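You operate a simulated robot arm through the tools that you are given. There is no shell and no other tool.

The job below is to be done with a simulated robot arm. You get a single attempt, and the scene is never put back.

TASK
Brush the crust off the grey battery, then cover both its wells.
Fine: small green brush, back where it stood; red cover on plus, grey cover on minus. Set down upright: small green wire brush. What is to be rubbed or washed off counts as gone when no trace of it is left.

Only the result counts: the job must be done as asked and must still hold three seconds after the hand-in. Knocking over, shifting, dropping, spilling or breaking anything else fails it. A push-on lid holds only when it is set on centred and level and pressed home; a screw cap is set on level and turned clockwise until tight.

THE ROBOT
A 6-joint arm with a two-finger parallel gripper, fixed in place. Base frame: the origin is on the floor under the middle of its stand, x ahead of it, y to its left, z up; the work surface is at about z = 0.88. Readings come in m, rad, newtons and seconds.
With the tool pointing down near the work surface it reaches from about 0.26 to 0.66 m from the base axis. Its first joint turns from -1.152 to 1.152 rad. Payload 2.9 kg.
The TCP is the grasp point between the finger pads, 0.03 m short of the fingertips. In the tool frame z runs along the fingers and y along their closing line. Largest opening 0.11 m; finger width 0.02, thickness 0.01; the body of the gripper, 0.048 by 0.112 m, starts 0.055 m behind the TCP.
Orientation is that of the tool frame in the base frame, as a unit quaternion [w, x, y, z]. With the fingers straight down and closing along the base's y, the tool's x points along the base's -x, its y along +y and its z along -z.

THE INTERFACE
- The arm moves only by the tool arm_command. Its argument "motion" is one flat list of numbers, 7 for each row, row after row: the shift along the base's x, y, z in m, then the turn, a rotation vector about the base's x, y, z in rad, then the finger opening in m, from 0 to 0.11. In form: [tx, ty, tz, ax, ay, az, gripper, tx, ty, tz, ax, ay, az, gripper, ...]. A call has 1 to 20 rows; each row shifts and turns the commanded pose from where the row before left it. Rows are played at 5 a second. More than 0.05 m and 0.15 rad between two rows, or a gripper value outside its range, and nothing of the call is played. A pose out of reach is approached as far as the arm can. The call stops where the force on the tool passes 80 N (or 10 N more than at its start, if that is more) or the arm is blocked; 0.2 s more then pass. Each finger travels about 0.108 m/s and halts on what it meets, pressing with about 26 N; the grip force reading is that of the motor and also rises with nothing between the fingers. The clock runs only during rows and for 0.2 s after the last one: add rows that do not move to give the fingers time. The reply holds the time, the measured pose of the TCP, the force on the tool along the base axes, the opening and the grip force, in the units named above and with some noise, with the torque about the TCP (base axes, N m) and any sound that the robot's microphone picked up.
- Cameras (640 x 400 px; columns grow to the right, rows downward): "scene" is fixed at [0.0654, 0.4203, 1.4117]; the picture's right is [-0.88, -0.48, 0.00], its down [-0.14, 0.25, -0.96] and it looks along [0.46, -0.84, -0.29] (base axes); focal length 312 px, centre (320, 200). "wrist" rides on the gripper at [0.072, 0.017, -0.103] in the tool frame; the picture's right is [-0.23, 0.97, 0.00], its down [-0.76, -0.18, -0.62] and it looks along [-0.61, -0.14, 0.78] (tool axes); focal length 222 px, centre (320, 200). There is no depth. A picture from a camera that has moved, and an enlarged one, comes with that camera's place and axes in the base frame and with its lens.
- snapshot(camera): a new picture of that camera. The clock stands still meanwhile.
- enlarge(camera, box): a new picture of the part [left, top, right, bottom] of that camera's present view, enlarged. The clock stands still meanwhile.
- finish_job(): hands the job in; it is judged then, once.

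Places have to be worked out from the pictures, the camera data and where the tool is seen. Open the gripper and draw the arm clear of the work before you hand the job in, unless the task says otherwise.

The tools are called after "Call:" as a command line: name --argument value ..., lists and objects as JSON in quotes. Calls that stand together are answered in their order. arm_command: Moves the arm, as the interface text tells. Its arguments: {"type":"object","properties":{"motion":{"type":"array","items":{"type":"number"}}},"required":["motion"]} The other tools are called the same way: snapshot (camera) takes a picture; enlarge (camera, box) takes an enlarged picture of a part of a camera's view; finish_job () hands the job in.

At the start:

```text
time: 0.0
eef_pos: [0.3584, -0.2106, 1.2559]
orientation: [0.0, 0.0, 1.0, 0.001]
force: [1.3, -1.1, -0.5]
torque: [0.0, 0.01, -0.03]
gripper_width: 0.11
grasp_force: 0.0
```

scene: 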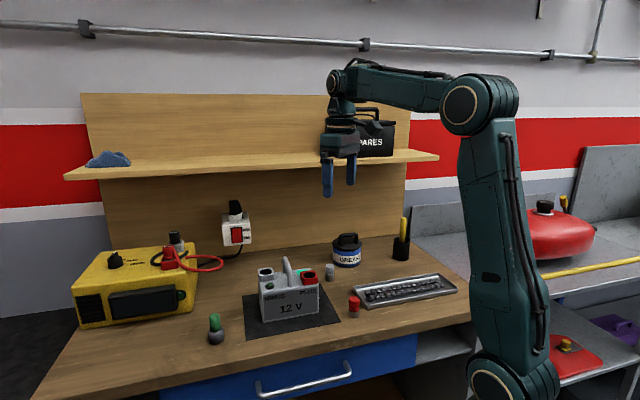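
wrist: 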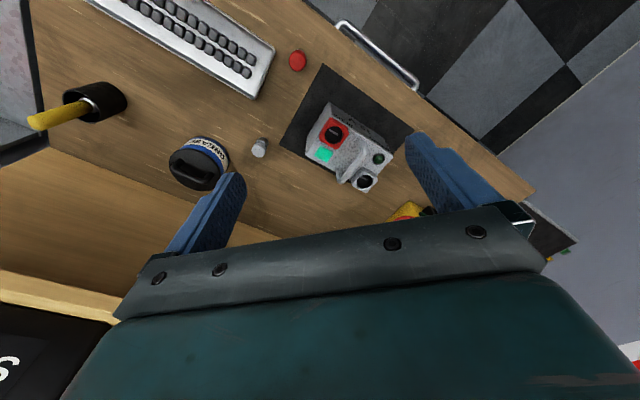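

I start by looking closer at the scene from the fixed camera to see the battery, the brush and the covers.

Call:
enlarge --camera "scene" --box '[190, 220, 390, 345]'

Call:
enlarge --camera "wrist" --box '[240, 40, 440, 220]'

Call:
enlarge --camera "scene" --box '[50, 180, 300, 350]'

```text
3.20 times, centred on (290, 282) of scene
camera zoom: at [0.0654, 0.4203, 1.4117], right [-0.88, -0.48, 0.0], down [-0.14, 0.25, -0.96], along [0.46, -0.84, -0.29], focal length 998 px, centre (416, -64)
```

zoom: 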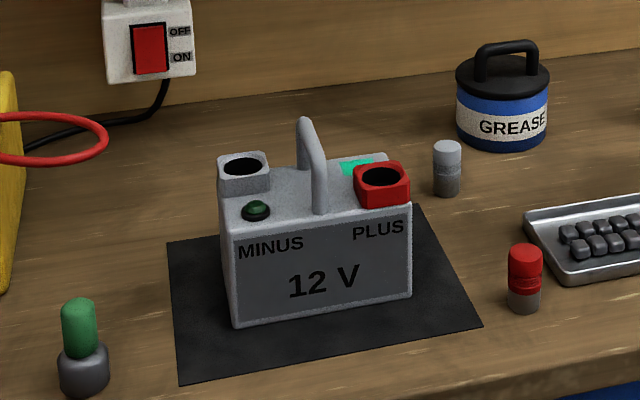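

```text
2.22 times, centred on (340, 130) of wrist
camera zoom: at [0.2847, -0.1928, 1.3596], right [0.23, 0.97, 0.0], down [0.76, -0.18, 0.62], along [0.61, -0.14, -0.78], focal length 494 px, centre (276, 356)
```

zoom: 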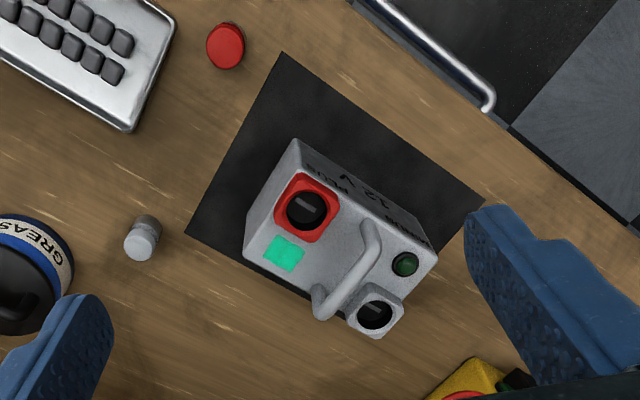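

```text
2.35 times, centred on (175, 265) of scene
camera zoom: at [0.0654, 0.4203, 1.4117], right [-0.88, -0.48, 0.0], down [-0.14, 0.25, -0.96], along [0.46, -0.84, -0.29], focal length 734 px, centre (661, 47)
```

zoom: 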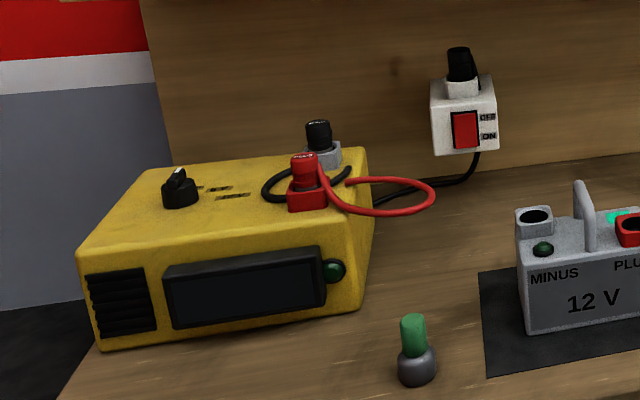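

The teal patch on the battery top beside the plus well looks like the crust; the green brush stands near (0.58, 0.0), the red cover near (0.324, -0.240), the grey cover near (0.460, -0.366). I move the arm down a bit, staying clear, for a closer wrist view.

Call:
arm_command --motion '[0.01, 0.015, -0.03, 0, 0, 0, 0.11, 0.01, 0.015, -0.03, 0, 0, 0, 0.11, 0, 0.01, -0.03, 0, 0, 0, 0.11, 0, 0, -0.02, 0, 0, 0, 0.11]'

Call:
snapshot --camera "wrist"

Call:
snapshot --camera "scene"

```text
time: 1.0
eef_pos: [0.3788, -0.1697, 1.1471]
orientation: [0.0, 0.0, 1.0, 0.0]
force: [-0.3, 0.0, -0.7]
torque: [0.02, -0.01, 0.02]
gripper_width: 0.11
grasp_force: 0.0
```

```text
taken
camera wrist: at [0.3052, -0.1528, 1.2499], right [0.23, 0.97, 0.0], down [0.76, -0.18, 0.62], along [0.61, -0.14, -0.78], focal length 222 px, centre (320, 200)
```

wrist: 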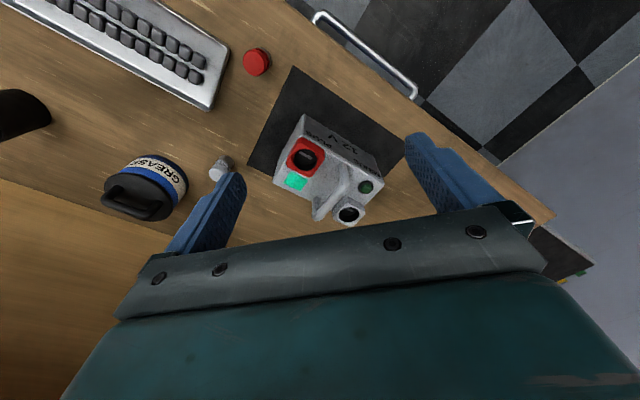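

```text
taken
```

scene: 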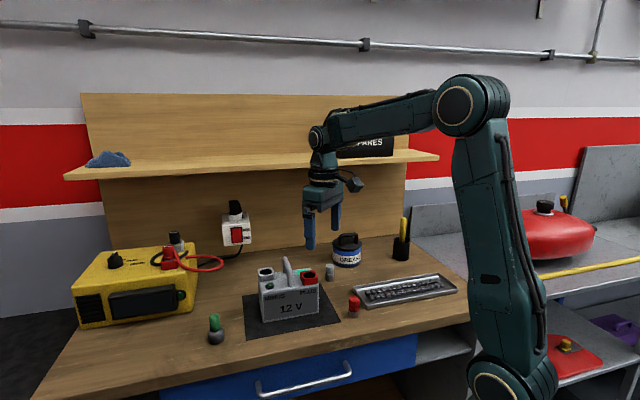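

Now I enlarge the battery and covers from here.

Call:
enlarge --camera "wrist" --box '[260, 100, 400, 230]'

Call:
enlarge --camera "wrist" --box '[200, 30, 300, 190]'

Call:
enlarge --camera "scene" --box '[250, 240, 330, 290]'

Call:
enlarge --camera "scene" --box '[310, 255, 380, 325]'

Call:
enlarge --camera "scene" --box '[190, 300, 240, 350]'

```text
3.08 times, centred on (330, 165) of wrist
camera zoom: at [0.3052, -0.1528, 1.2499], right [0.23, 0.97, 0.0], down [0.76, -0.18, 0.62], along [0.61, -0.14, -0.78], focal length 684 px, centre (289, 308)
```

zoom: 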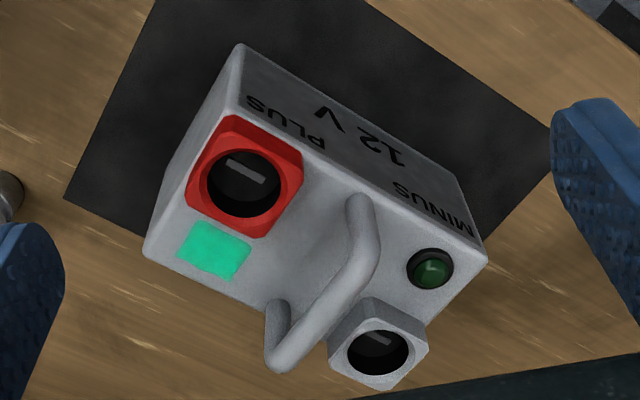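

```text
2.50 times, centred on (250, 110) of wrist
camera zoom: at [0.3052, -0.1528, 1.2499], right [0.23, 0.97, 0.0], down [0.76, -0.18, 0.62], along [0.61, -0.14, -0.78], focal length 555 px, centre (495, 425)
```

zoom: 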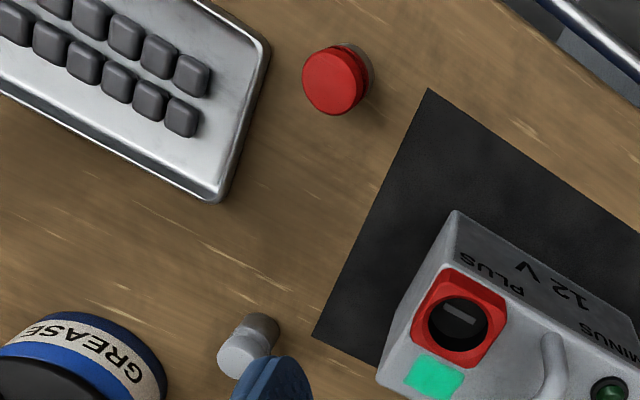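

```text
8.00 times, centred on (290, 265) of scene
camera zoom: at [0.0654, 0.4203, 1.4117], right [-0.88, -0.48, 0.0], down [-0.14, 0.25, -0.96], along [0.46, -0.84, -0.29], focal length 2495 px, centre (560, -320)
```

zoom: 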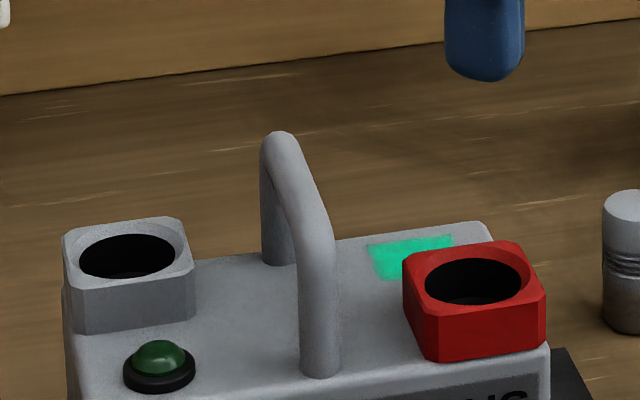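

```text
5.71 times, centred on (345, 290) of scene
camera zoom: at [0.0654, 0.4203, 1.4117], right [-0.88, -0.48, 0.0], down [-0.14, 0.25, -0.96], along [0.46, -0.84, -0.29], focal length 1782 px, centre (177, -314)
```

zoom: 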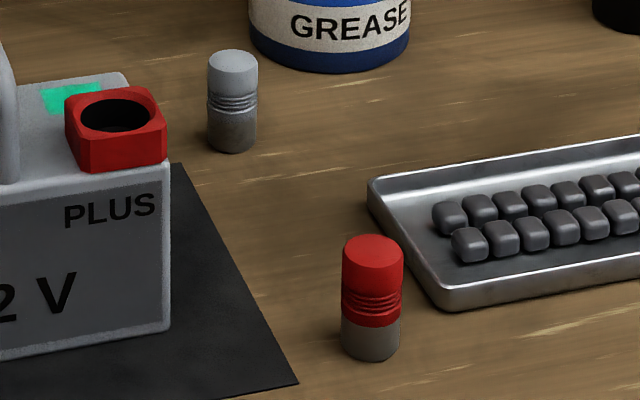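

```text
8.00 times, centred on (215, 325) of scene
camera zoom: at [0.0654, 0.4203, 1.4117], right [-0.88, -0.48, 0.0], down [-0.14, 0.25, -0.96], along [0.46, -0.84, -0.29], focal length 2495 px, centre (1160, -800)
```

zoom: 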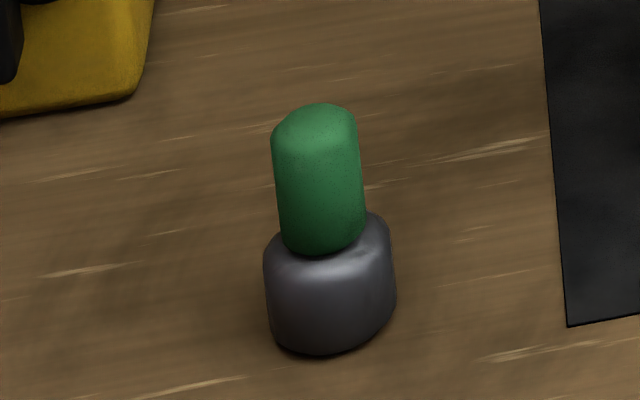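

The crust (teal) lies behind the plus housing, the handle runs diagonally (about -45° in the base frame), and each cover is a ribbed cap with a grey plug below. I go over to the brush for a closer look, keeping above everything.

Call:
arm_command --motion '[0.015, 0.04, 0, 0, 0, 0, 0.11, 0.02, 0.045, 0, 0, 0, 0, 0.11, 0.02, 0.045, -0.02, 0, 0, 0, 0.11, 0.015, 0.04, -0.025, 0, 0, 0, 0.11, 0.01, 0.02, -0.025, 0, 0, 0, 0.11, 0, 0, 0, 0, 0, 0, 0.11]'

Call:
snapshot --camera "wrist"

```text
refused: row 3 steps farther than a row can; nothing moved
```

```text
taken
camera wrist: at [0.3052, -0.1528, 1.2499], right [0.23, 0.97, 0.0], down [0.76, -0.18, 0.62], along [0.61, -0.14, -0.78], focal length 222 px, centre (320, 200)
```

wrist: 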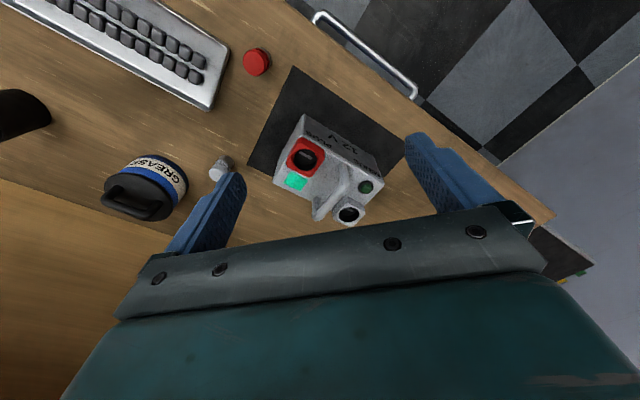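

A row was too long, so nothing moved; I repeat with shorter steps.

Call:
arm_command --motion '[0.015, 0.035, 0, 0, 0, 0, 0.11, 0.015, 0.04, 0, 0, 0, 0, 0.11, 0.015, 0.04, -0.015, 0, 0, 0, 0.11, 0.015, 0.035, -0.02, 0, 0, 0, 0.11, 0.015, 0.025, -0.02, 0, 0, 0, 0.11, 0.01, 0.015, -0.01, 0, 0, 0, 0.11, 0, 0, 0, 0, 0, 0, 0.11]'

Call:
snapshot --camera "wrist"

```text
time: 2.6
eef_pos: [0.4641, 0.0186, 1.0794]
orientation: [0.0, 0.0, 1.0, 0.0]
force: [-0.4, 0.9, -0.8]
torque: [0.01, -0.02, -0.02]
gripper_width: 0.1099
grasp_force: 0.2
```

```text
taken
camera wrist: at [0.3904, 0.0368, 1.1835], right [0.23, 0.97, 0.0], down [0.76, -0.18, 0.62], along [0.61, -0.14, -0.78], focal length 222 px, centre (320, 200)
```

wrist: 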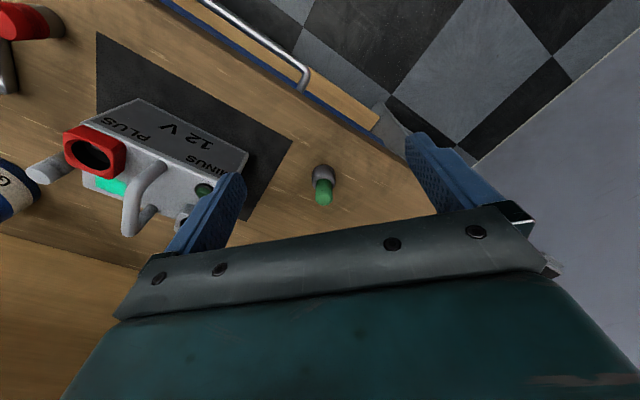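

The brush is seen at pixel (323,180), close to (0.575, -0.002). I enlarge it to see its shape and orientation.

Call:
enlarge --camera "wrist" --box '[290, 150, 354, 216]'

Call:
enlarge --camera "wrist" --box '[20, 80, 260, 240]'

```text
6.06 times, centred on (322, 183) of wrist
camera zoom: at [0.3904, 0.0368, 1.1835], right [0.23, 0.97, 0.0], down [0.76, -0.18, 0.62], along [0.61, -0.14, -0.78], focal length 1346 px, centre (308, 303)
```

zoom: 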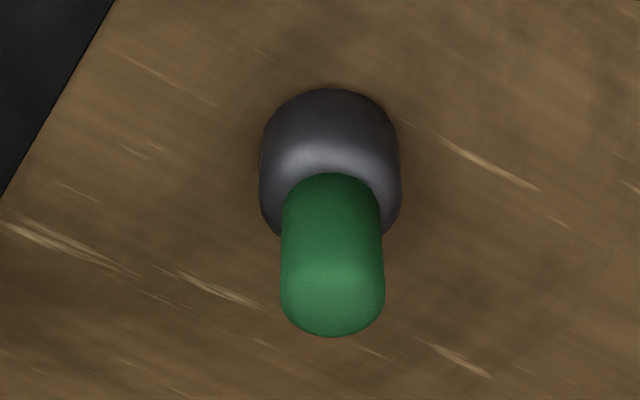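

```text
2.50 times, centred on (140, 160) of wrist
camera zoom: at [0.3904, 0.0368, 1.1835], right [0.23, 0.97, 0.0], down [0.76, -0.18, 0.62], along [0.61, -0.14, -0.78], focal length 555 px, centre (770, 300)
```

zoom: 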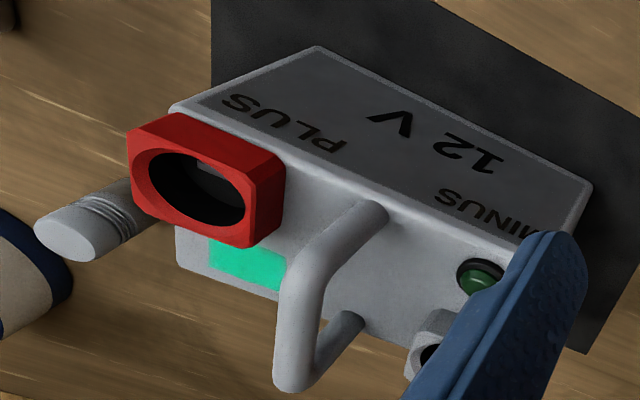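

The brush head is round (~38 mm) with a ~28 mm green handle about 66 mm tall in total. I turn the gripper 45° (so it closes parallel to the battery handle) and hover above the brush.

Call:
arm_command --motion '[0.018, -0.003, -0.005, 0, 0, 0.1309, 0.08, 0.018, -0.003, -0.005, 0, 0, 0.1309, 0.08, 0.018, -0.003, -0.005, 0, 0, 0.1309, 0.08, 0.018, -0.003, -0.005, 0, 0, 0.1309, 0.08, 0.018, -0.003, -0.01, 0, 0, 0.1309, 0.08, 0.018, -0.004, -0.01, 0, 0, 0.1309, 0.08, 0, 0, 0, 0, 0, 0, 0.08]'

Call:
snapshot --camera "wrist"

Call:
snapshot --camera "scene"

```text
time: 4.2
eef_pos: [0.5722, 0.0003, 1.0395]
orientation: [0.0, -0.383, 0.924, 0.0]
force: [0.3, 0.4, 0.0]
torque: [0.04, 0.0, 0.0]
gripper_width: 0.0799
grasp_force: 0.1
```

```text
taken
camera wrist: at [0.5076, -0.0391, 1.1436], right [-0.53, 0.85, 0.0], down [0.66, 0.41, 0.62], along [0.53, 0.33, -0.78], focal length 222 px, centre (320, 200)
```

wrist: 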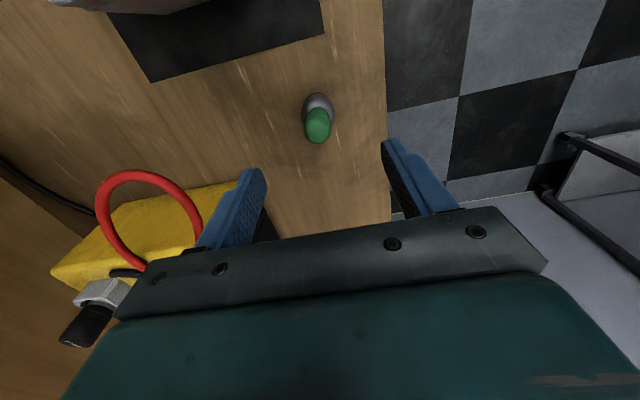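

```text
taken
```

scene: 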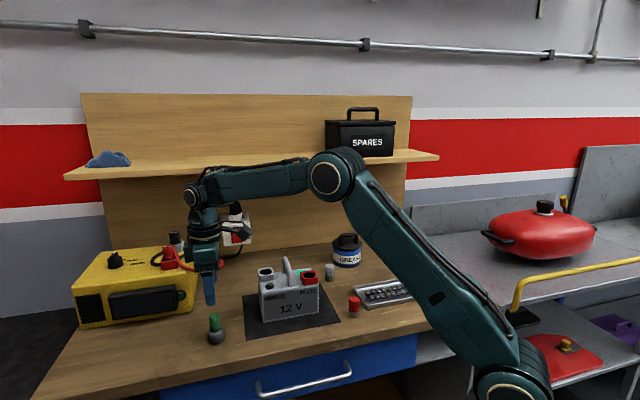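

I enlarge the brush between the fingers to refine its lateral offset from the tool axis.

Call:
enlarge --camera "wrist" --box '[280, 80, 360, 160]'

Call:
enlarge --camera "scene" --box '[170, 230, 260, 350]'

```text
5.00 times, centred on (320, 120) of wrist
camera zoom: at [0.5076, -0.0391, 1.1436], right [-0.53, 0.85, 0.0], down [0.66, 0.41, 0.62], along [0.53, 0.33, -0.78], focal length 1111 px, centre (320, 600)
```

zoom: 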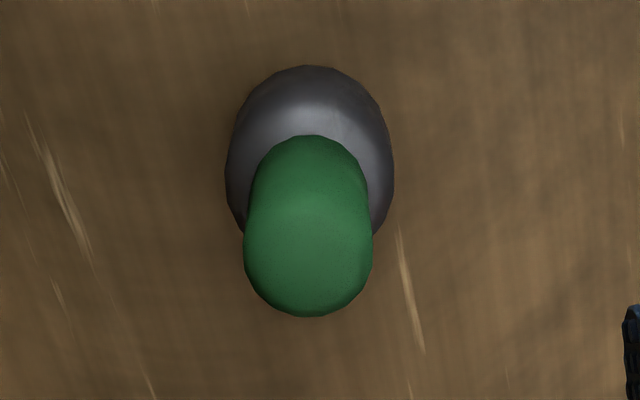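

```text
3.33 times, centred on (215, 290) of scene
camera zoom: at [0.0654, 0.4203, 1.4117], right [-0.88, -0.48, 0.0], down [-0.14, 0.25, -0.96], along [0.46, -0.84, -0.29], focal length 1040 px, centre (670, -100)
```

zoom: 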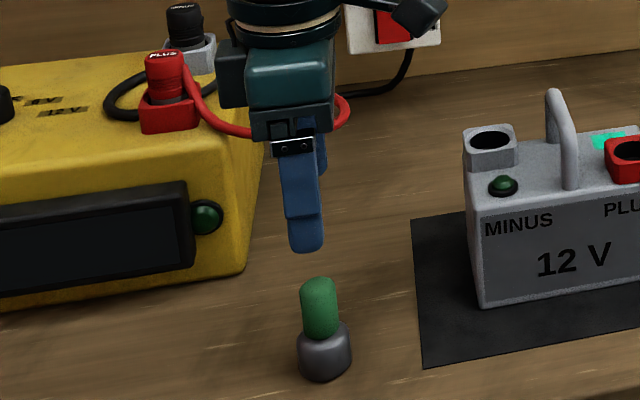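

The brush axis is about 2 mm off the tool axis, at roughly (0.574, -0.001). I correct, open to 60 mm and descend so the fingertips stop just above the brush head.

Call:
arm_command --motion '[0.002, -0.0015, -0.01, 0, 0, 0, 0.06, 0, 0, -0.02, 0, 0, 0, 0.06, 0, 0, -0.02, 0, 0, 0, 0.06, 0, 0, -0.02, 0, 0, 0, 0.06, 0, 0, -0.015, 0, 0, 0, 0.06, 0, 0, -0.01, 0, 0, 0, 0.06, 0, 0, 0, 0, 0, 0, 0.06]'

Call:
snapshot --camera "scene"

Call:
enlarge --camera "scene" --box '[180, 290, 250, 350]'

Call:
snapshot --camera "wrist"

```text
time: 5.8
eef_pos: [0.573, -0.0017, 0.9448]
orientation: [0.0, -0.383, 0.924, 0.001]
force: [0.2, -0.9, 0.2]
torque: [0.0, 0.01, 0.01]
gripper_width: 0.06
grasp_force: 0.2
```

```text
taken
```

scene: 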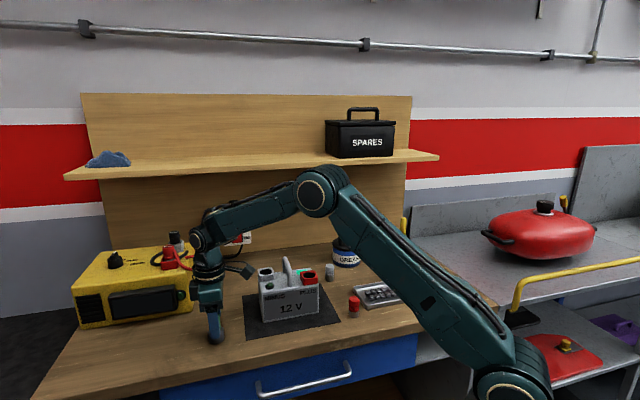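

```text
6.67 times, centred on (215, 320) of scene
camera zoom: at [0.0654, 0.4203, 1.4117], right [-0.88, -0.48, 0.0], down [-0.14, 0.25, -0.96], along [0.46, -0.84, -0.29], focal length 2079 px, centre (1020, -600)
```

zoom: 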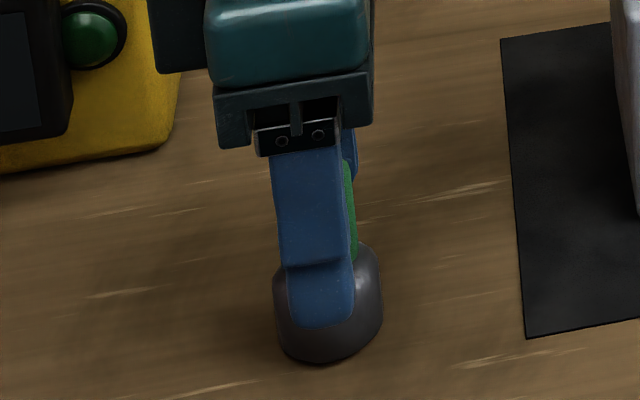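

```text
taken
camera wrist: at [0.509, -0.0401, 1.0497], right [-0.53, 0.85, 0.0], down [0.66, 0.41, 0.62], along [0.53, 0.33, -0.78], focal length 222 px, centre (320, 200)
```

wrist: 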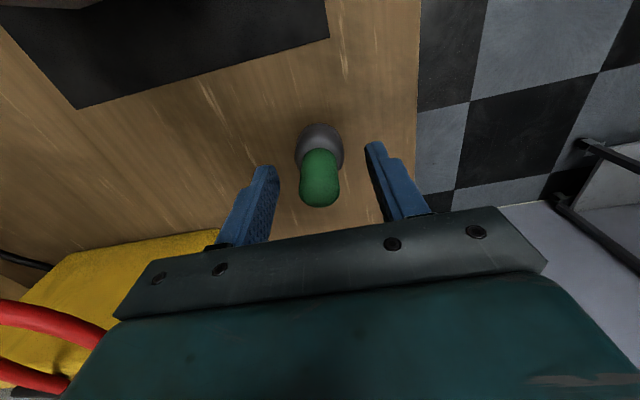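

Handle is centred between the pads with its top at about TCP height. I close the fingers.

Call:
arm_command --motion '[0, 0, 0, 0, 0, 0, 0.03, 0, 0, 0, 0, 0, 0, 0.0, 0, 0, 0, 0, 0, 0, 0.0, 0, 0, 0, 0, 0, 0, 0.0]'

Call:
snapshot --camera "wrist"

```text
time: 6.8
eef_pos: [0.573, -0.0016, 0.9466]
orientation: [0.001, -0.383, 0.924, 0.001]
force: [0.3, 0.0, -0.4]
torque: [-0.02, 0.0, 0.01]
gripper_width: 0.0225
grasp_force: 26.4
```

```text
taken
camera wrist: at [0.509, -0.0401, 1.0498], right [-0.53, 0.85, 0.0], down [0.66, 0.41, 0.62], along [0.53, 0.33, -0.78], focal length 222 px, centre (320, 200)
```

wrist: 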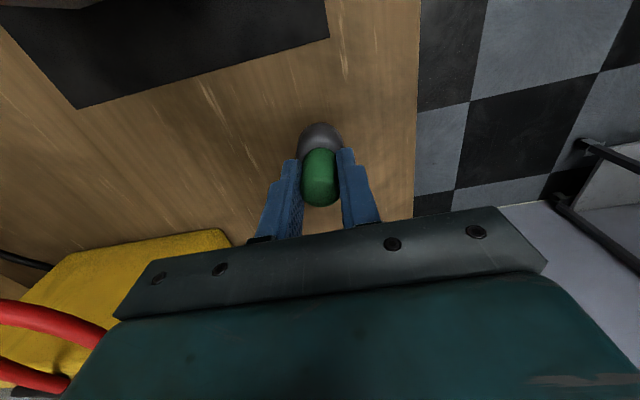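

The brush is held (width 22.5 mm, 26 N). I lift it straight up, well above the battery handle height.

Call:
arm_command --motion '[0, 0, 0.01, 0, 0, 0, 0, 0, 0, 0.03, 0, 0, 0, 0, 0, 0, 0.04, 0, 0, 0, 0, 0, 0, 0.04, 0, 0, 0, 0, 0, 0, 0.04, 0, 0, 0, 0, 0, 0, 0.03, 0, 0, 0, 0, 0, 0, 0, 0, 0, 0, 0]'

Call:
snapshot --camera "wrist"

Call:
enlarge --camera "scene" --box '[160, 200, 340, 340]'

```text
time: 8.4
eef_pos: [0.5738, 0.0017, 1.1355]
orientation: [0.0, -0.383, 0.924, 0.0]
force: [0.4, -0.8, 0.1]
torque: [0.03, 0.02, 0.02]
gripper_width: 0.0225
grasp_force: 26.2
```

```text
taken
camera wrist: at [0.5088, -0.0374, 1.2395], right [-0.53, 0.85, 0.0], down [0.66, 0.41, 0.62], along [0.53, 0.33, -0.78], focal length 222 px, centre (320, 200)
```

wrist: 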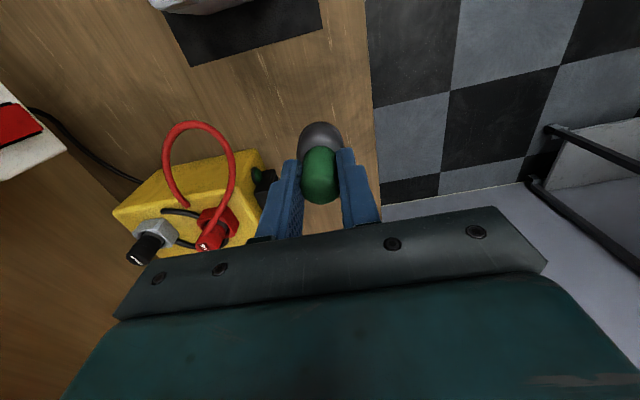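

```text
2.86 times, centred on (250, 270) of scene
camera zoom: at [0.0654, 0.4203, 1.4117], right [-0.88, -0.48, 0.0], down [-0.14, 0.25, -0.96], along [0.46, -0.84, -0.29], focal length 891 px, centre (520, 0)
```

zoom: 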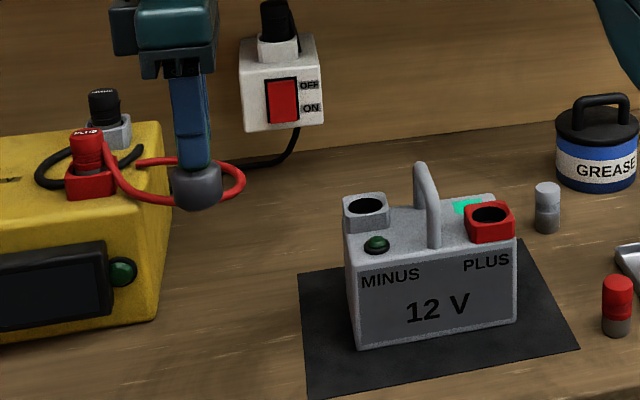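

The brush hangs straight and the battery is undisturbed. I carry it over to above the crust, near (0.480, -0.231), at a height clear of the battery handle.

Call:
arm_command --motion '[-0.0155, -0.038, 0, 0, 0, 0, 0, -0.0155, -0.038, 0, 0, 0, 0, 0, -0.0155, -0.038, 0, 0, 0, 0, 0, -0.0155, -0.039, 0, 0, 0, 0, 0, -0.0155, -0.039, 0, 0, 0, 0, 0, -0.0155, -0.039, 0, 0, 0, 0, 0, 0, 0, 0, 0, 0, 0, 0, 0, 0, 0, 0, 0, 0, 0]'

Call:
snapshot --camera "wrist"

Call:
enlarge --camera "scene" --box '[220, 190, 380, 330]'

```text
time: 10.2
eef_pos: [0.4784, -0.2316, 1.1364]
orientation: [0.0, -0.383, 0.924, 0.0]
force: [0.2, -0.4, -0.5]
torque: [-0.04, 0.01, 0.03]
gripper_width: 0.0225
grasp_force: 25.9
```

```text
taken
camera wrist: at [0.4153, -0.2704, 1.2408], right [-0.53, 0.85, 0.0], down [0.66, 0.41, 0.62], along [0.53, 0.33, -0.78], focal length 222 px, centre (320, 200)
```

wrist: 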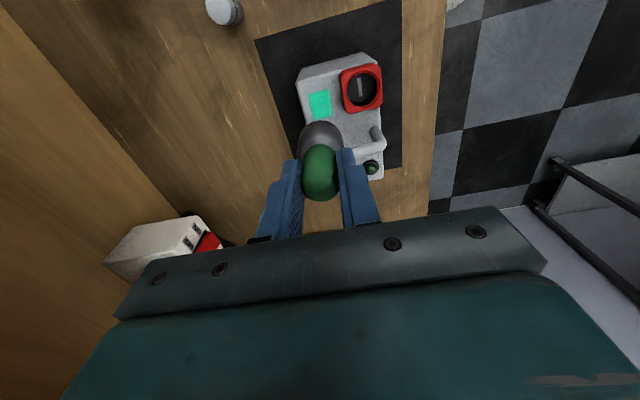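

```text
2.86 times, centred on (300, 260) of scene
camera zoom: at [0.0654, 0.4203, 1.4117], right [-0.88, -0.48, 0.0], down [-0.14, 0.25, -0.96], along [0.46, -0.84, -0.29], focal length 891 px, centre (377, 29)
```

zoom: 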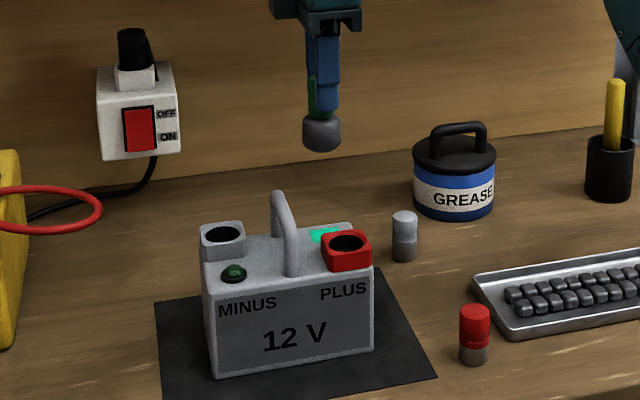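

Now the camera looks down onto the battery nearly squarely; I enlarge to refine the crust and well positions.

Call:
enlarge --camera "wrist" --box '[270, 40, 410, 190]'

```text
2.67 times, centred on (340, 115) of wrist
camera zoom: at [0.4153, -0.2704, 1.2408], right [-0.53, 0.85, 0.0], down [0.66, 0.41, 0.62], along [0.53, 0.33, -0.78], focal length 592 px, centre (267, 427)
```

zoom: 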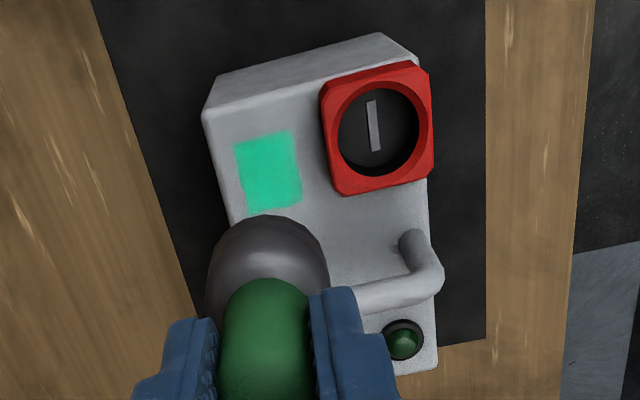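

The crust centre is at about (0.4785, -0.2305), directly below the brush, and the plus hole at (0.439, -0.204). I descend to just above the crust.

Call:
arm_command --motion '[0, 0.001, -0.025, 0, 0, 0, 0, 0, 0, -0.025, 0, 0, 0, 0, 0, 0, -0.02, 0, 0, 0, 0, 0, 0, -0.012, 0, 0, 0, 0, 0, 0, 0, 0, 0, 0, 0]'

Call:
enlarge --camera "scene" --box '[250, 220, 340, 300]'

Call:
enlarge --camera "wrist" --box '[240, 60, 440, 220]'

```text
time: 11.4
eef_pos: [0.4796, -0.2309, 1.0542]
orientation: [0.0, -0.383, 0.924, 0.0]
force: [-0.6, -0.8, 0.1]
torque: [-0.01, -0.01, -0.02]
gripper_width: 0.0225
grasp_force: 25.8
```

```text
5.00 times, centred on (295, 260) of scene
camera zoom: at [0.0654, 0.4203, 1.4117], right [-0.88, -0.48, 0.0], down [-0.14, 0.25, -0.96], along [0.46, -0.84, -0.29], focal length 1559 px, centre (445, -100)
```

zoom: 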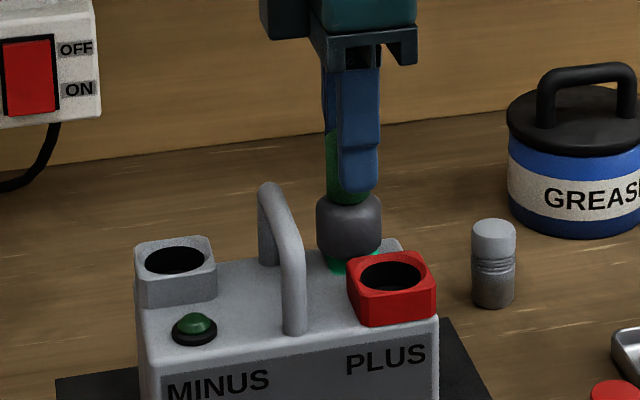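

```text
2.50 times, centred on (340, 140) of wrist
camera zoom: at [0.4154, -0.2688, 1.1581], right [-0.53, 0.85, 0.0], down [0.66, 0.41, 0.62], along [0.53, 0.33, -0.78], focal length 555 px, centre (270, 350)
```

zoom: 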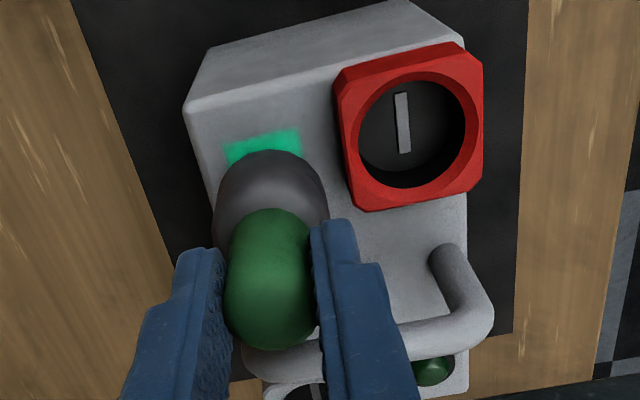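

The brush hangs ~15 mm above the crust and is well centred. I lower it in small steps, watching the force.

Call:
arm_command --motion '[0, 0, -0.004, 0, 0, 0, 0, 0, 0, -0.004, 0, 0, 0, 0, 0, 0, -0.003, 0, 0, 0, 0, 0, 0, 0, 0, 0, 0, 0]'

Call:
arm_command --motion '[0, 0, -0.002, 0, 0, 0, 0, 0, 0, 0, 0, 0, 0, 0]'

Call:
arm_command --motion '[0, 0, -0.002, 0, 0, 0, 0, 0, 0, 0, 0, 0, 0, 0]'

```text
time: 12.4
eef_pos: [0.4797, -0.23, 1.0434]
orientation: [0.001, -0.383, 0.924, -0.001]
force: [-3.7, 2.4, 20.5]
torque: [0.25, 0.37, -0.02]
gripper_width: 0.0229
grasp_force: 25.8
```

```text
time: 13.0
eef_pos: [0.4799, -0.2307, 1.0416]
orientation: [0.0, -0.382, 0.924, -0.001]
force: [-0.6, 3.6, 18.8]
torque: [0.38, 0.13, -0.02]
gripper_width: 0.023
grasp_force: 26.0
```

```text
time: 13.6
eef_pos: [0.4799, -0.2312, 1.0396]
orientation: [0.0, -0.383, 0.924, 0.0]
force: [1.9, 2.9, 15.8]
torque: [0.48, 0.07, -0.02]
gripper_width: 0.0226
grasp_force: 26.0
```

The brush touched earlier than expected (about 16-20 N), with a torque pointing to contact toward the plus housing side. I look before going on.

Call:
enlarge --camera "scene" --box '[250, 220, 340, 300]'

Call:
enlarge --camera "wrist" --box '[240, 60, 440, 220]'

```text
5.00 times, centred on (295, 260) of scene
camera zoom: at [0.0652, 0.4204, 1.4117], right [-0.88, -0.48, 0.0], down [-0.14, 0.25, -0.96], along [0.46, -0.84, -0.29], focal length 1559 px, centre (445, -100)
```

zoom: 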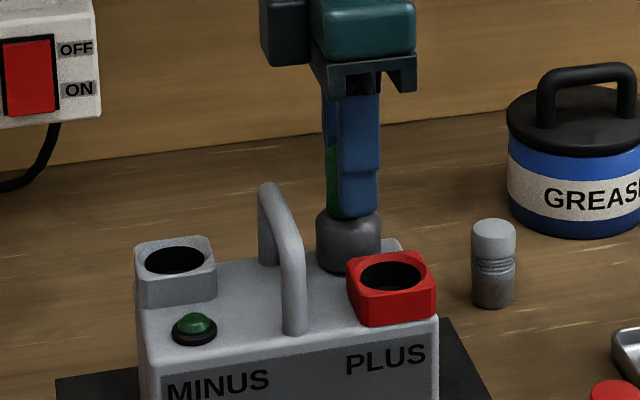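

```text
2.50 times, centred on (340, 140) of wrist
camera zoom: at [0.4159, -0.2692, 1.1431], right [-0.53, 0.85, 0.0], down [0.66, 0.41, 0.62], along [0.53, 0.33, -0.78], focal length 555 px, centre (270, 350)
```

zoom: 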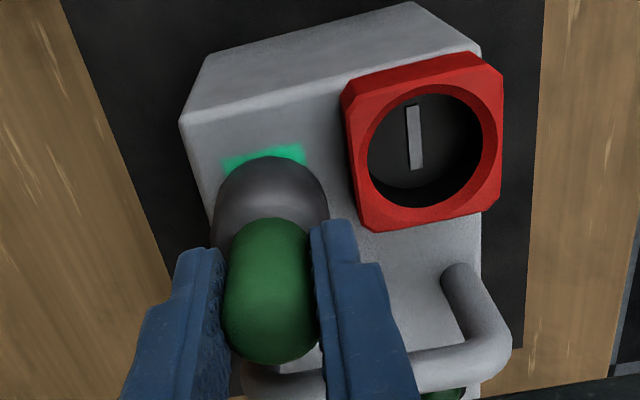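

The brush slid up a few millimetres in the grip and sits flat on the crust. I ease off 1 mm and make a first short stroke away from the battery handle and back.

Call:
arm_command --motion '[0, 0, 0.001, 0, 0, 0, 0, -0.0035, -0.0035, 0, 0, 0, 0, 0, -0.0035, -0.0035, 0, 0, 0, 0, 0, 0, 0, 0, 0, 0, 0, 0]'

Call:
enlarge --camera "wrist" --box '[240, 60, 440, 220]'

Call:
enlarge --camera "scene" --box '[250, 220, 340, 300]'

```text
time: 14.6
eef_pos: [0.4739, -0.239, 1.0396]
orientation: [0.0, -0.383, 0.924, 0.001]
force: [-0.1, 0.3, -0.5]
torque: [-0.01, 0.0, 0.0]
gripper_width: 0.0226
grasp_force: 26.4
```

```text
2.50 times, centred on (340, 140) of wrist
camera zoom: at [0.4094, -0.2762, 1.1439], right [-0.53, 0.85, 0.0], down [0.67, 0.41, 0.62], along [0.53, 0.33, -0.78], focal length 555 px, centre (270, 350)
```

zoom: 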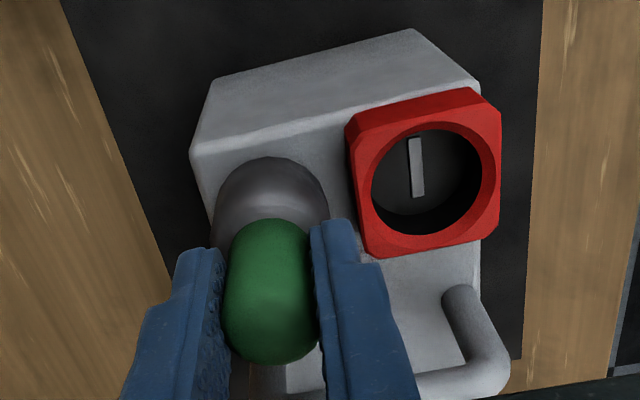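

```text
5.00 times, centred on (295, 260) of scene
camera zoom: at [0.0654, 0.4203, 1.4117], right [-0.88, -0.48, 0.0], down [-0.14, 0.25, -0.96], along [0.46, -0.84, -0.29], focal length 1559 px, centre (445, -100)
```

zoom: 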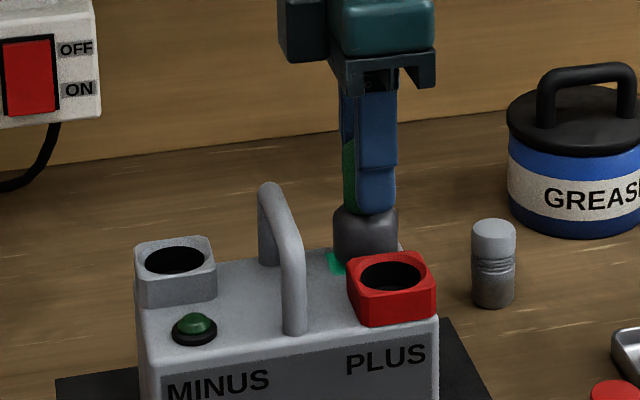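

No contact force now, so I lower 1 mm again and stroke toward the handle side, staying short of it.

Call:
arm_command --motion '[0, 0, -0.001, 0, 0, 0, 0, 0.0035, 0.0035, 0, 0, 0, 0, 0, 0.0035, 0.0035, 0, 0, 0, 0, 0, 0.003, 0.003, 0, 0, 0, 0, 0, 0, 0, 0, 0, 0, 0, 0]'

Call:
enlarge --camera "wrist" --box '[240, 60, 440, 220]'

Call:
enlarge --camera "scene" --box '[250, 220, 340, 300]'

```text
time: 15.8
eef_pos: [0.4841, -0.227, 1.0398]
orientation: [0.001, -0.382, 0.924, 0.0]
force: [-0.1, 0.7, -0.5]
torque: [0.0, 0.01, 0.01]
gripper_width: 0.0225
grasp_force: 25.6
```

```text
2.50 times, centred on (340, 140) of wrist
camera zoom: at [0.4194, -0.266, 1.1434], right [-0.53, 0.85, 0.0], down [0.66, 0.41, 0.62], along [0.53, 0.33, -0.78], focal length 555 px, centre (270, 350)
```

zoom: 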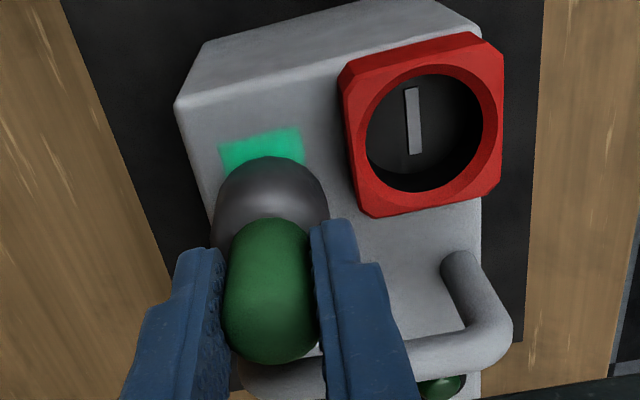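

```text
5.00 times, centred on (295, 260) of scene
camera zoom: at [0.0654, 0.4203, 1.4117], right [-0.88, -0.48, 0.0], down [-0.14, 0.25, -0.96], along [0.46, -0.84, -0.29], focal length 1559 px, centre (445, -100)
```

zoom: 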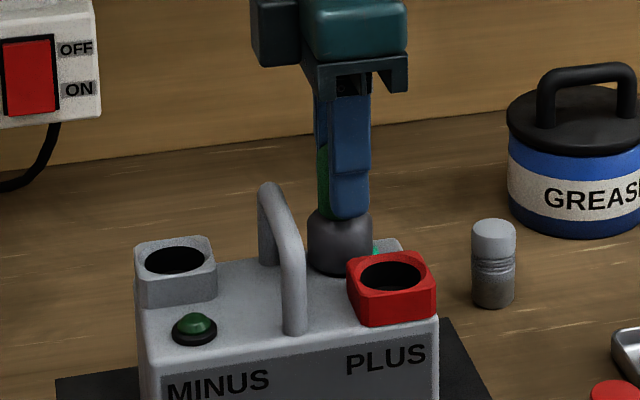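

Still no contact. I lower another 1.5 mm and stroke back across the crust, then check the force.

Call:
arm_command --motion '[0, 0, -0.001, 0, 0, 0, 0, 0, 0, 0, 0, 0, 0, 0]'

```text
time: 16.4
eef_pos: [0.4827, -0.2282, 1.0392]
orientation: [-0.001, -0.383, 0.924, 0.0]
force: [1.6, -0.9, 5.6]
torque: [-0.13, -0.1, 0.03]
gripper_width: 0.0226
grasp_force: 25.9
```

Light contact of 5.6 N now. I stroke across the crust and back at this height.

Call:
arm_command --motion '[-0.0035, -0.0035, 0, 0, 0, 0, 0, -0.0035, -0.0035, 0, 0, 0, 0, 0, -0.0035, -0.0035, 0, 0, 0, 0, 0, -0.0035, -0.0035, 0, 0, 0, 0, 0, 0, 0, 0, 0, 0, 0, 0]'

Call:
enlarge --camera "wrist" --box '[240, 60, 440, 220]'

Call:
enlarge --camera "scene" --box '[250, 220, 340, 300]'

```text
time: 17.6
eef_pos: [0.4687, -0.2427, 1.0381]
orientation: [0.0, -0.383, 0.924, 0.001]
force: [-0.3, -1.5, -0.9]
torque: [-0.03, 0.05, -0.01]
gripper_width: 0.0227
grasp_force: 26.2
```

```text
2.50 times, centred on (340, 140) of wrist
camera zoom: at [0.4045, -0.281, 1.1418], right [-0.53, 0.85, 0.0], down [0.66, 0.41, 0.62], along [0.53, 0.33, -0.78], focal length 555 px, centre (270, 350)
```

zoom: 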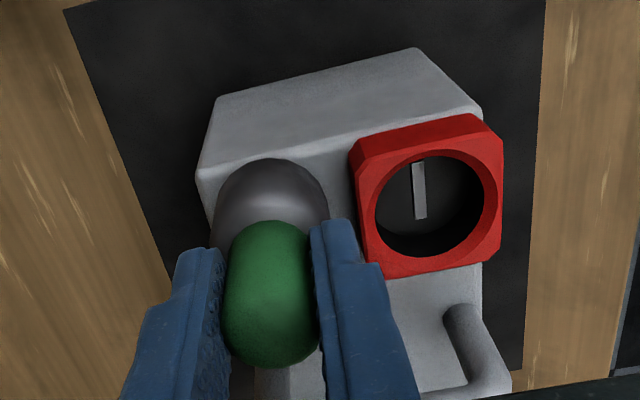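

```text
5.00 times, centred on (295, 260) of scene
camera zoom: at [0.0654, 0.4203, 1.4117], right [-0.88, -0.48, 0.0], down [-0.14, 0.25, -0.96], along [0.46, -0.84, -0.29], focal length 1559 px, centre (445, -100)
```

zoom: 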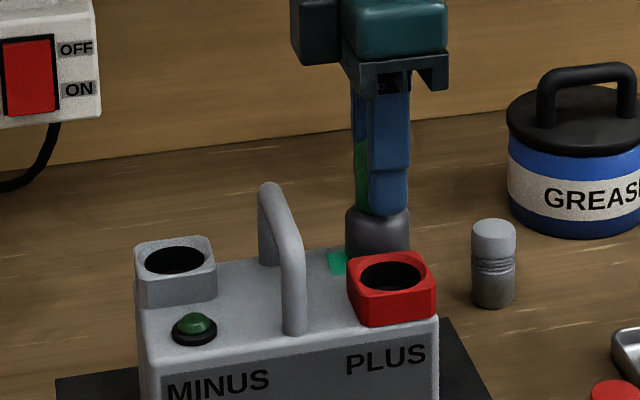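

Force is gone again, so the brush settles in the grip a little with each pass. I check whether the visible part of the crust is fading.

Call:
enlarge --camera "scene" --box '[300, 255, 340, 285]'

```text
13.33 times, centred on (320, 270) of scene
camera zoom: at [0.0654, 0.4203, 1.4117], right [-0.88, -0.48, 0.0], down [-0.14, 0.25, -0.96], along [0.46, -0.84, -0.29], focal length 4158 px, centre (320, -733)
```

zoom: 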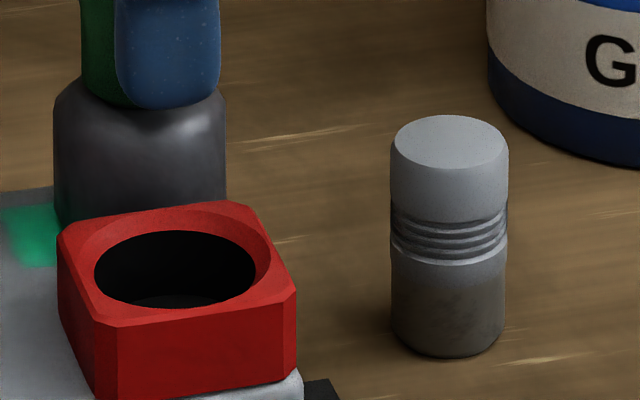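

I press down 1.5 mm more and stroke toward the handle, reading the force after.

Call:
arm_command --motion '[0.0035, 0.0035, -0.001, 0, 0, 0, 0, 0.0035, 0.0035, -0.0005, 0, 0, 0, 0, 0.0035, 0.0035, 0, 0, 0, 0, 0]'

Call:
arm_command --motion '[-0.0035, -0.0035, 0, 0, 0, 0, 0]'

```text
time: 18.4
eef_pos: [0.4807, -0.2329, 1.0373]
orientation: [0.001, -0.383, 0.924, 0.0]
force: [-1.2, 0.4, 2.9]
torque: [0.02, 0.1, -0.03]
gripper_width: 0.0224
grasp_force: 25.7
```

```text
time: 18.8
eef_pos: [0.4762, -0.2345, 1.0361]
orientation: [0.0, -0.382, 0.924, 0.0]
force: [-0.3, 0.4, -0.4]
torque: [0.0, 0.02, 0.03]
gripper_width: 0.0225
grasp_force: 25.8
```

Contact is only light; I press 2 mm further down and do a back-and-forth pass.

Call:
arm_command --motion '[0, 0, -0.002, 0, 0, 0, 0, 0, 0, 0, 0, 0, 0, 0]'

```text
time: 19.4
eef_pos: [0.4759, -0.2346, 1.0351]
orientation: [0.001, -0.383, 0.924, 0.0]
force: [-1.6, 0.9, 8.7]
torque: [0.16, 0.21, -0.04]
gripper_width: 0.0228
grasp_force: 25.9
```

Now 8.7 N. I make a stroke of ±10 mm along the battery's long axis and look at the result.

Call:
arm_command --motion '[0.0035, 0.0035, 0, 0, 0, 0, 0, 0.0035, 0.0035, 0, 0, 0, 0, 0, -0.0035, -0.0035, 0, 0, 0, 0, 0, -0.0035, -0.0035, 0, 0, 0, 0, 0, -0.0035, -0.0035, 0, 0, 0, 0, 0, -0.003, -0.003, 0, 0, 0, 0, 0]'

Call:
enlarge --camera "scene" --box '[260, 230, 340, 290]'

Call:
enlarge --camera "wrist" --box '[240, 60, 440, 220]'

```text
time: 20.8
eef_pos: [0.4691, -0.2427, 1.0332]
orientation: [-0.001, -0.384, 0.923, 0.0]
force: [0.6, -0.3, -0.2]
torque: [0.04, -0.03, 0.0]
gripper_width: 0.0226
grasp_force: 26.0
```

```text
6.67 times, centred on (300, 260) of scene
camera zoom: at [0.0654, 0.4203, 1.4117], right [-0.88, -0.48, 0.0], down [-0.14, 0.25, -0.96], along [0.46, -0.84, -0.29], focal length 2079 px, centre (453, -200)
```

zoom: 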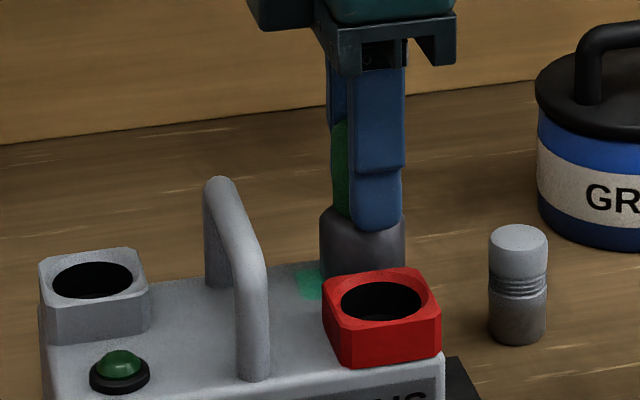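

```text
2.50 times, centred on (340, 140) of wrist
camera zoom: at [0.4051, -0.2805, 1.1373], right [-0.53, 0.85, 0.0], down [0.66, 0.41, 0.62], along [0.53, 0.33, -0.78], focal length 555 px, centre (270, 350)
```

zoom: 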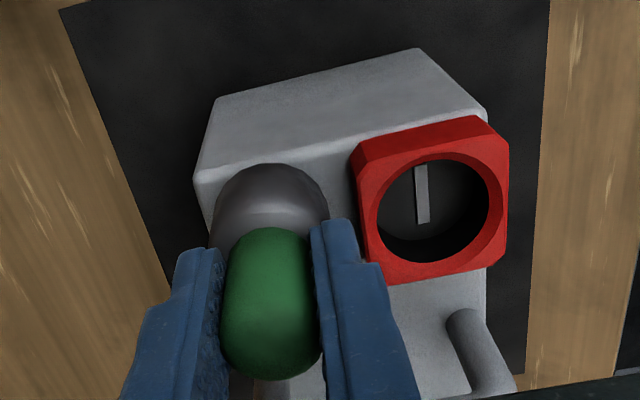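

The crust is fading, so the brushing works. I continue with small downward corrections and more strokes.

Call:
arm_command --motion '[0.0035, 0.0035, -0.001, 0, 0, 0, 0, 0.0035, 0.0035, -0.0005, 0, 0, 0, 0, 0.0035, 0.0035, 0, 0, 0, 0, 0, 0.0035, 0.0035, -0.0005, 0, 0, 0, 0, 0, 0, 0, 0, 0, 0, 0]'

Call:
enlarge --camera "wrist" --box '[240, 60, 440, 220]'

```text
time: 22.0
eef_pos: [0.4831, -0.2266, 1.0339]
orientation: [0.001, -0.382, 0.924, -0.001]
force: [-2.9, -3.1, 11.4]
torque: [-0.14, 0.15, 0.02]
gripper_width: 0.0229
grasp_force: 26.0
```

```text
2.50 times, centred on (340, 140) of wrist
camera zoom: at [0.4184, -0.2659, 1.1369], right [-0.53, 0.85, 0.0], down [0.66, 0.41, 0.62], along [0.53, 0.33, -0.78], focal length 555 px, centre (270, 350)
```

zoom: 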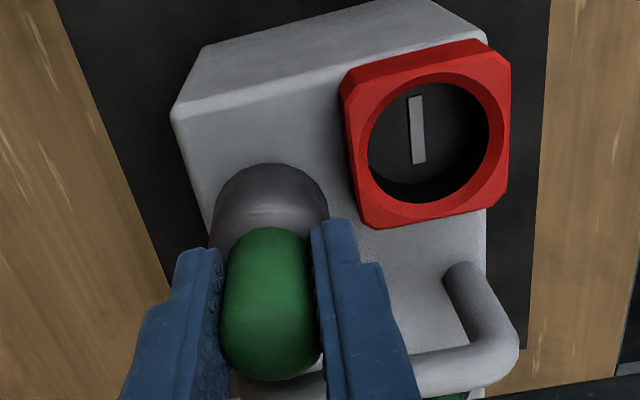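

The crust visible on this side is gone. I make a few more strokes, including small sideways offsets, to catch any remainder.

Call:
arm_command --motion '[-0.0035, -0.0035, 0, 0, 0, 0, 0, -0.0035, -0.0035, 0, 0, 0, 0, 0, -0.0035, -0.0035, 0, 0, 0, 0, 0, -0.0035, -0.0035, -0.0005, 0, 0, 0, 0, 0.003, -0.003, 0, 0, 0, 0, 0, 0.0035, 0.0035, -0.0005, 0, 0, 0, 0, 0.0035, 0.0035, -0.0005, 0, 0, 0, 0, 0.0035, 0.0035, 0, 0, 0, 0, 0, 0.0035, 0.0035, 0, 0, 0, 0, 0]'

Call:
enlarge --camera "wrist" --box '[240, 60, 440, 220]'

Call:
enlarge --camera "scene" --box '[260, 230, 340, 290]'

```text
time: 24.0
eef_pos: [0.4864, -0.2313, 1.0311]
orientation: [0.0, -0.382, 0.924, -0.001]
force: [-4.6, -4.7, 22.7]
torque: [-0.29, 0.32, 0.02]
gripper_width: 0.0227
grasp_force: 25.9
```

```text
2.50 times, centred on (340, 140) of wrist
camera zoom: at [0.4218, -0.2698, 1.1356], right [-0.53, 0.85, 0.0], down [0.66, 0.41, 0.62], along [0.53, 0.33, -0.78], focal length 555 px, centre (270, 350)
```

zoom: 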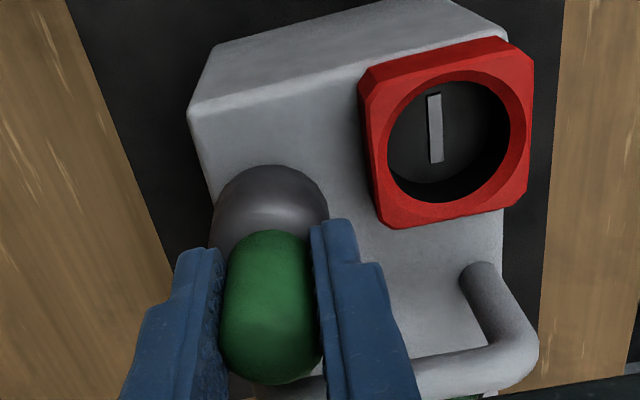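

```text
6.67 times, centred on (300, 260) of scene
camera zoom: at [0.0649, 0.4203, 1.4118], right [-0.88, -0.48, 0.0], down [-0.14, 0.25, -0.96], along [0.46, -0.84, -0.29], focal length 2079 px, centre (453, -200)
```

zoom: 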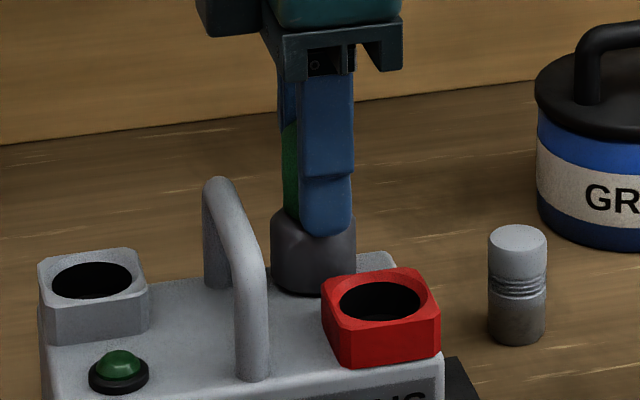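

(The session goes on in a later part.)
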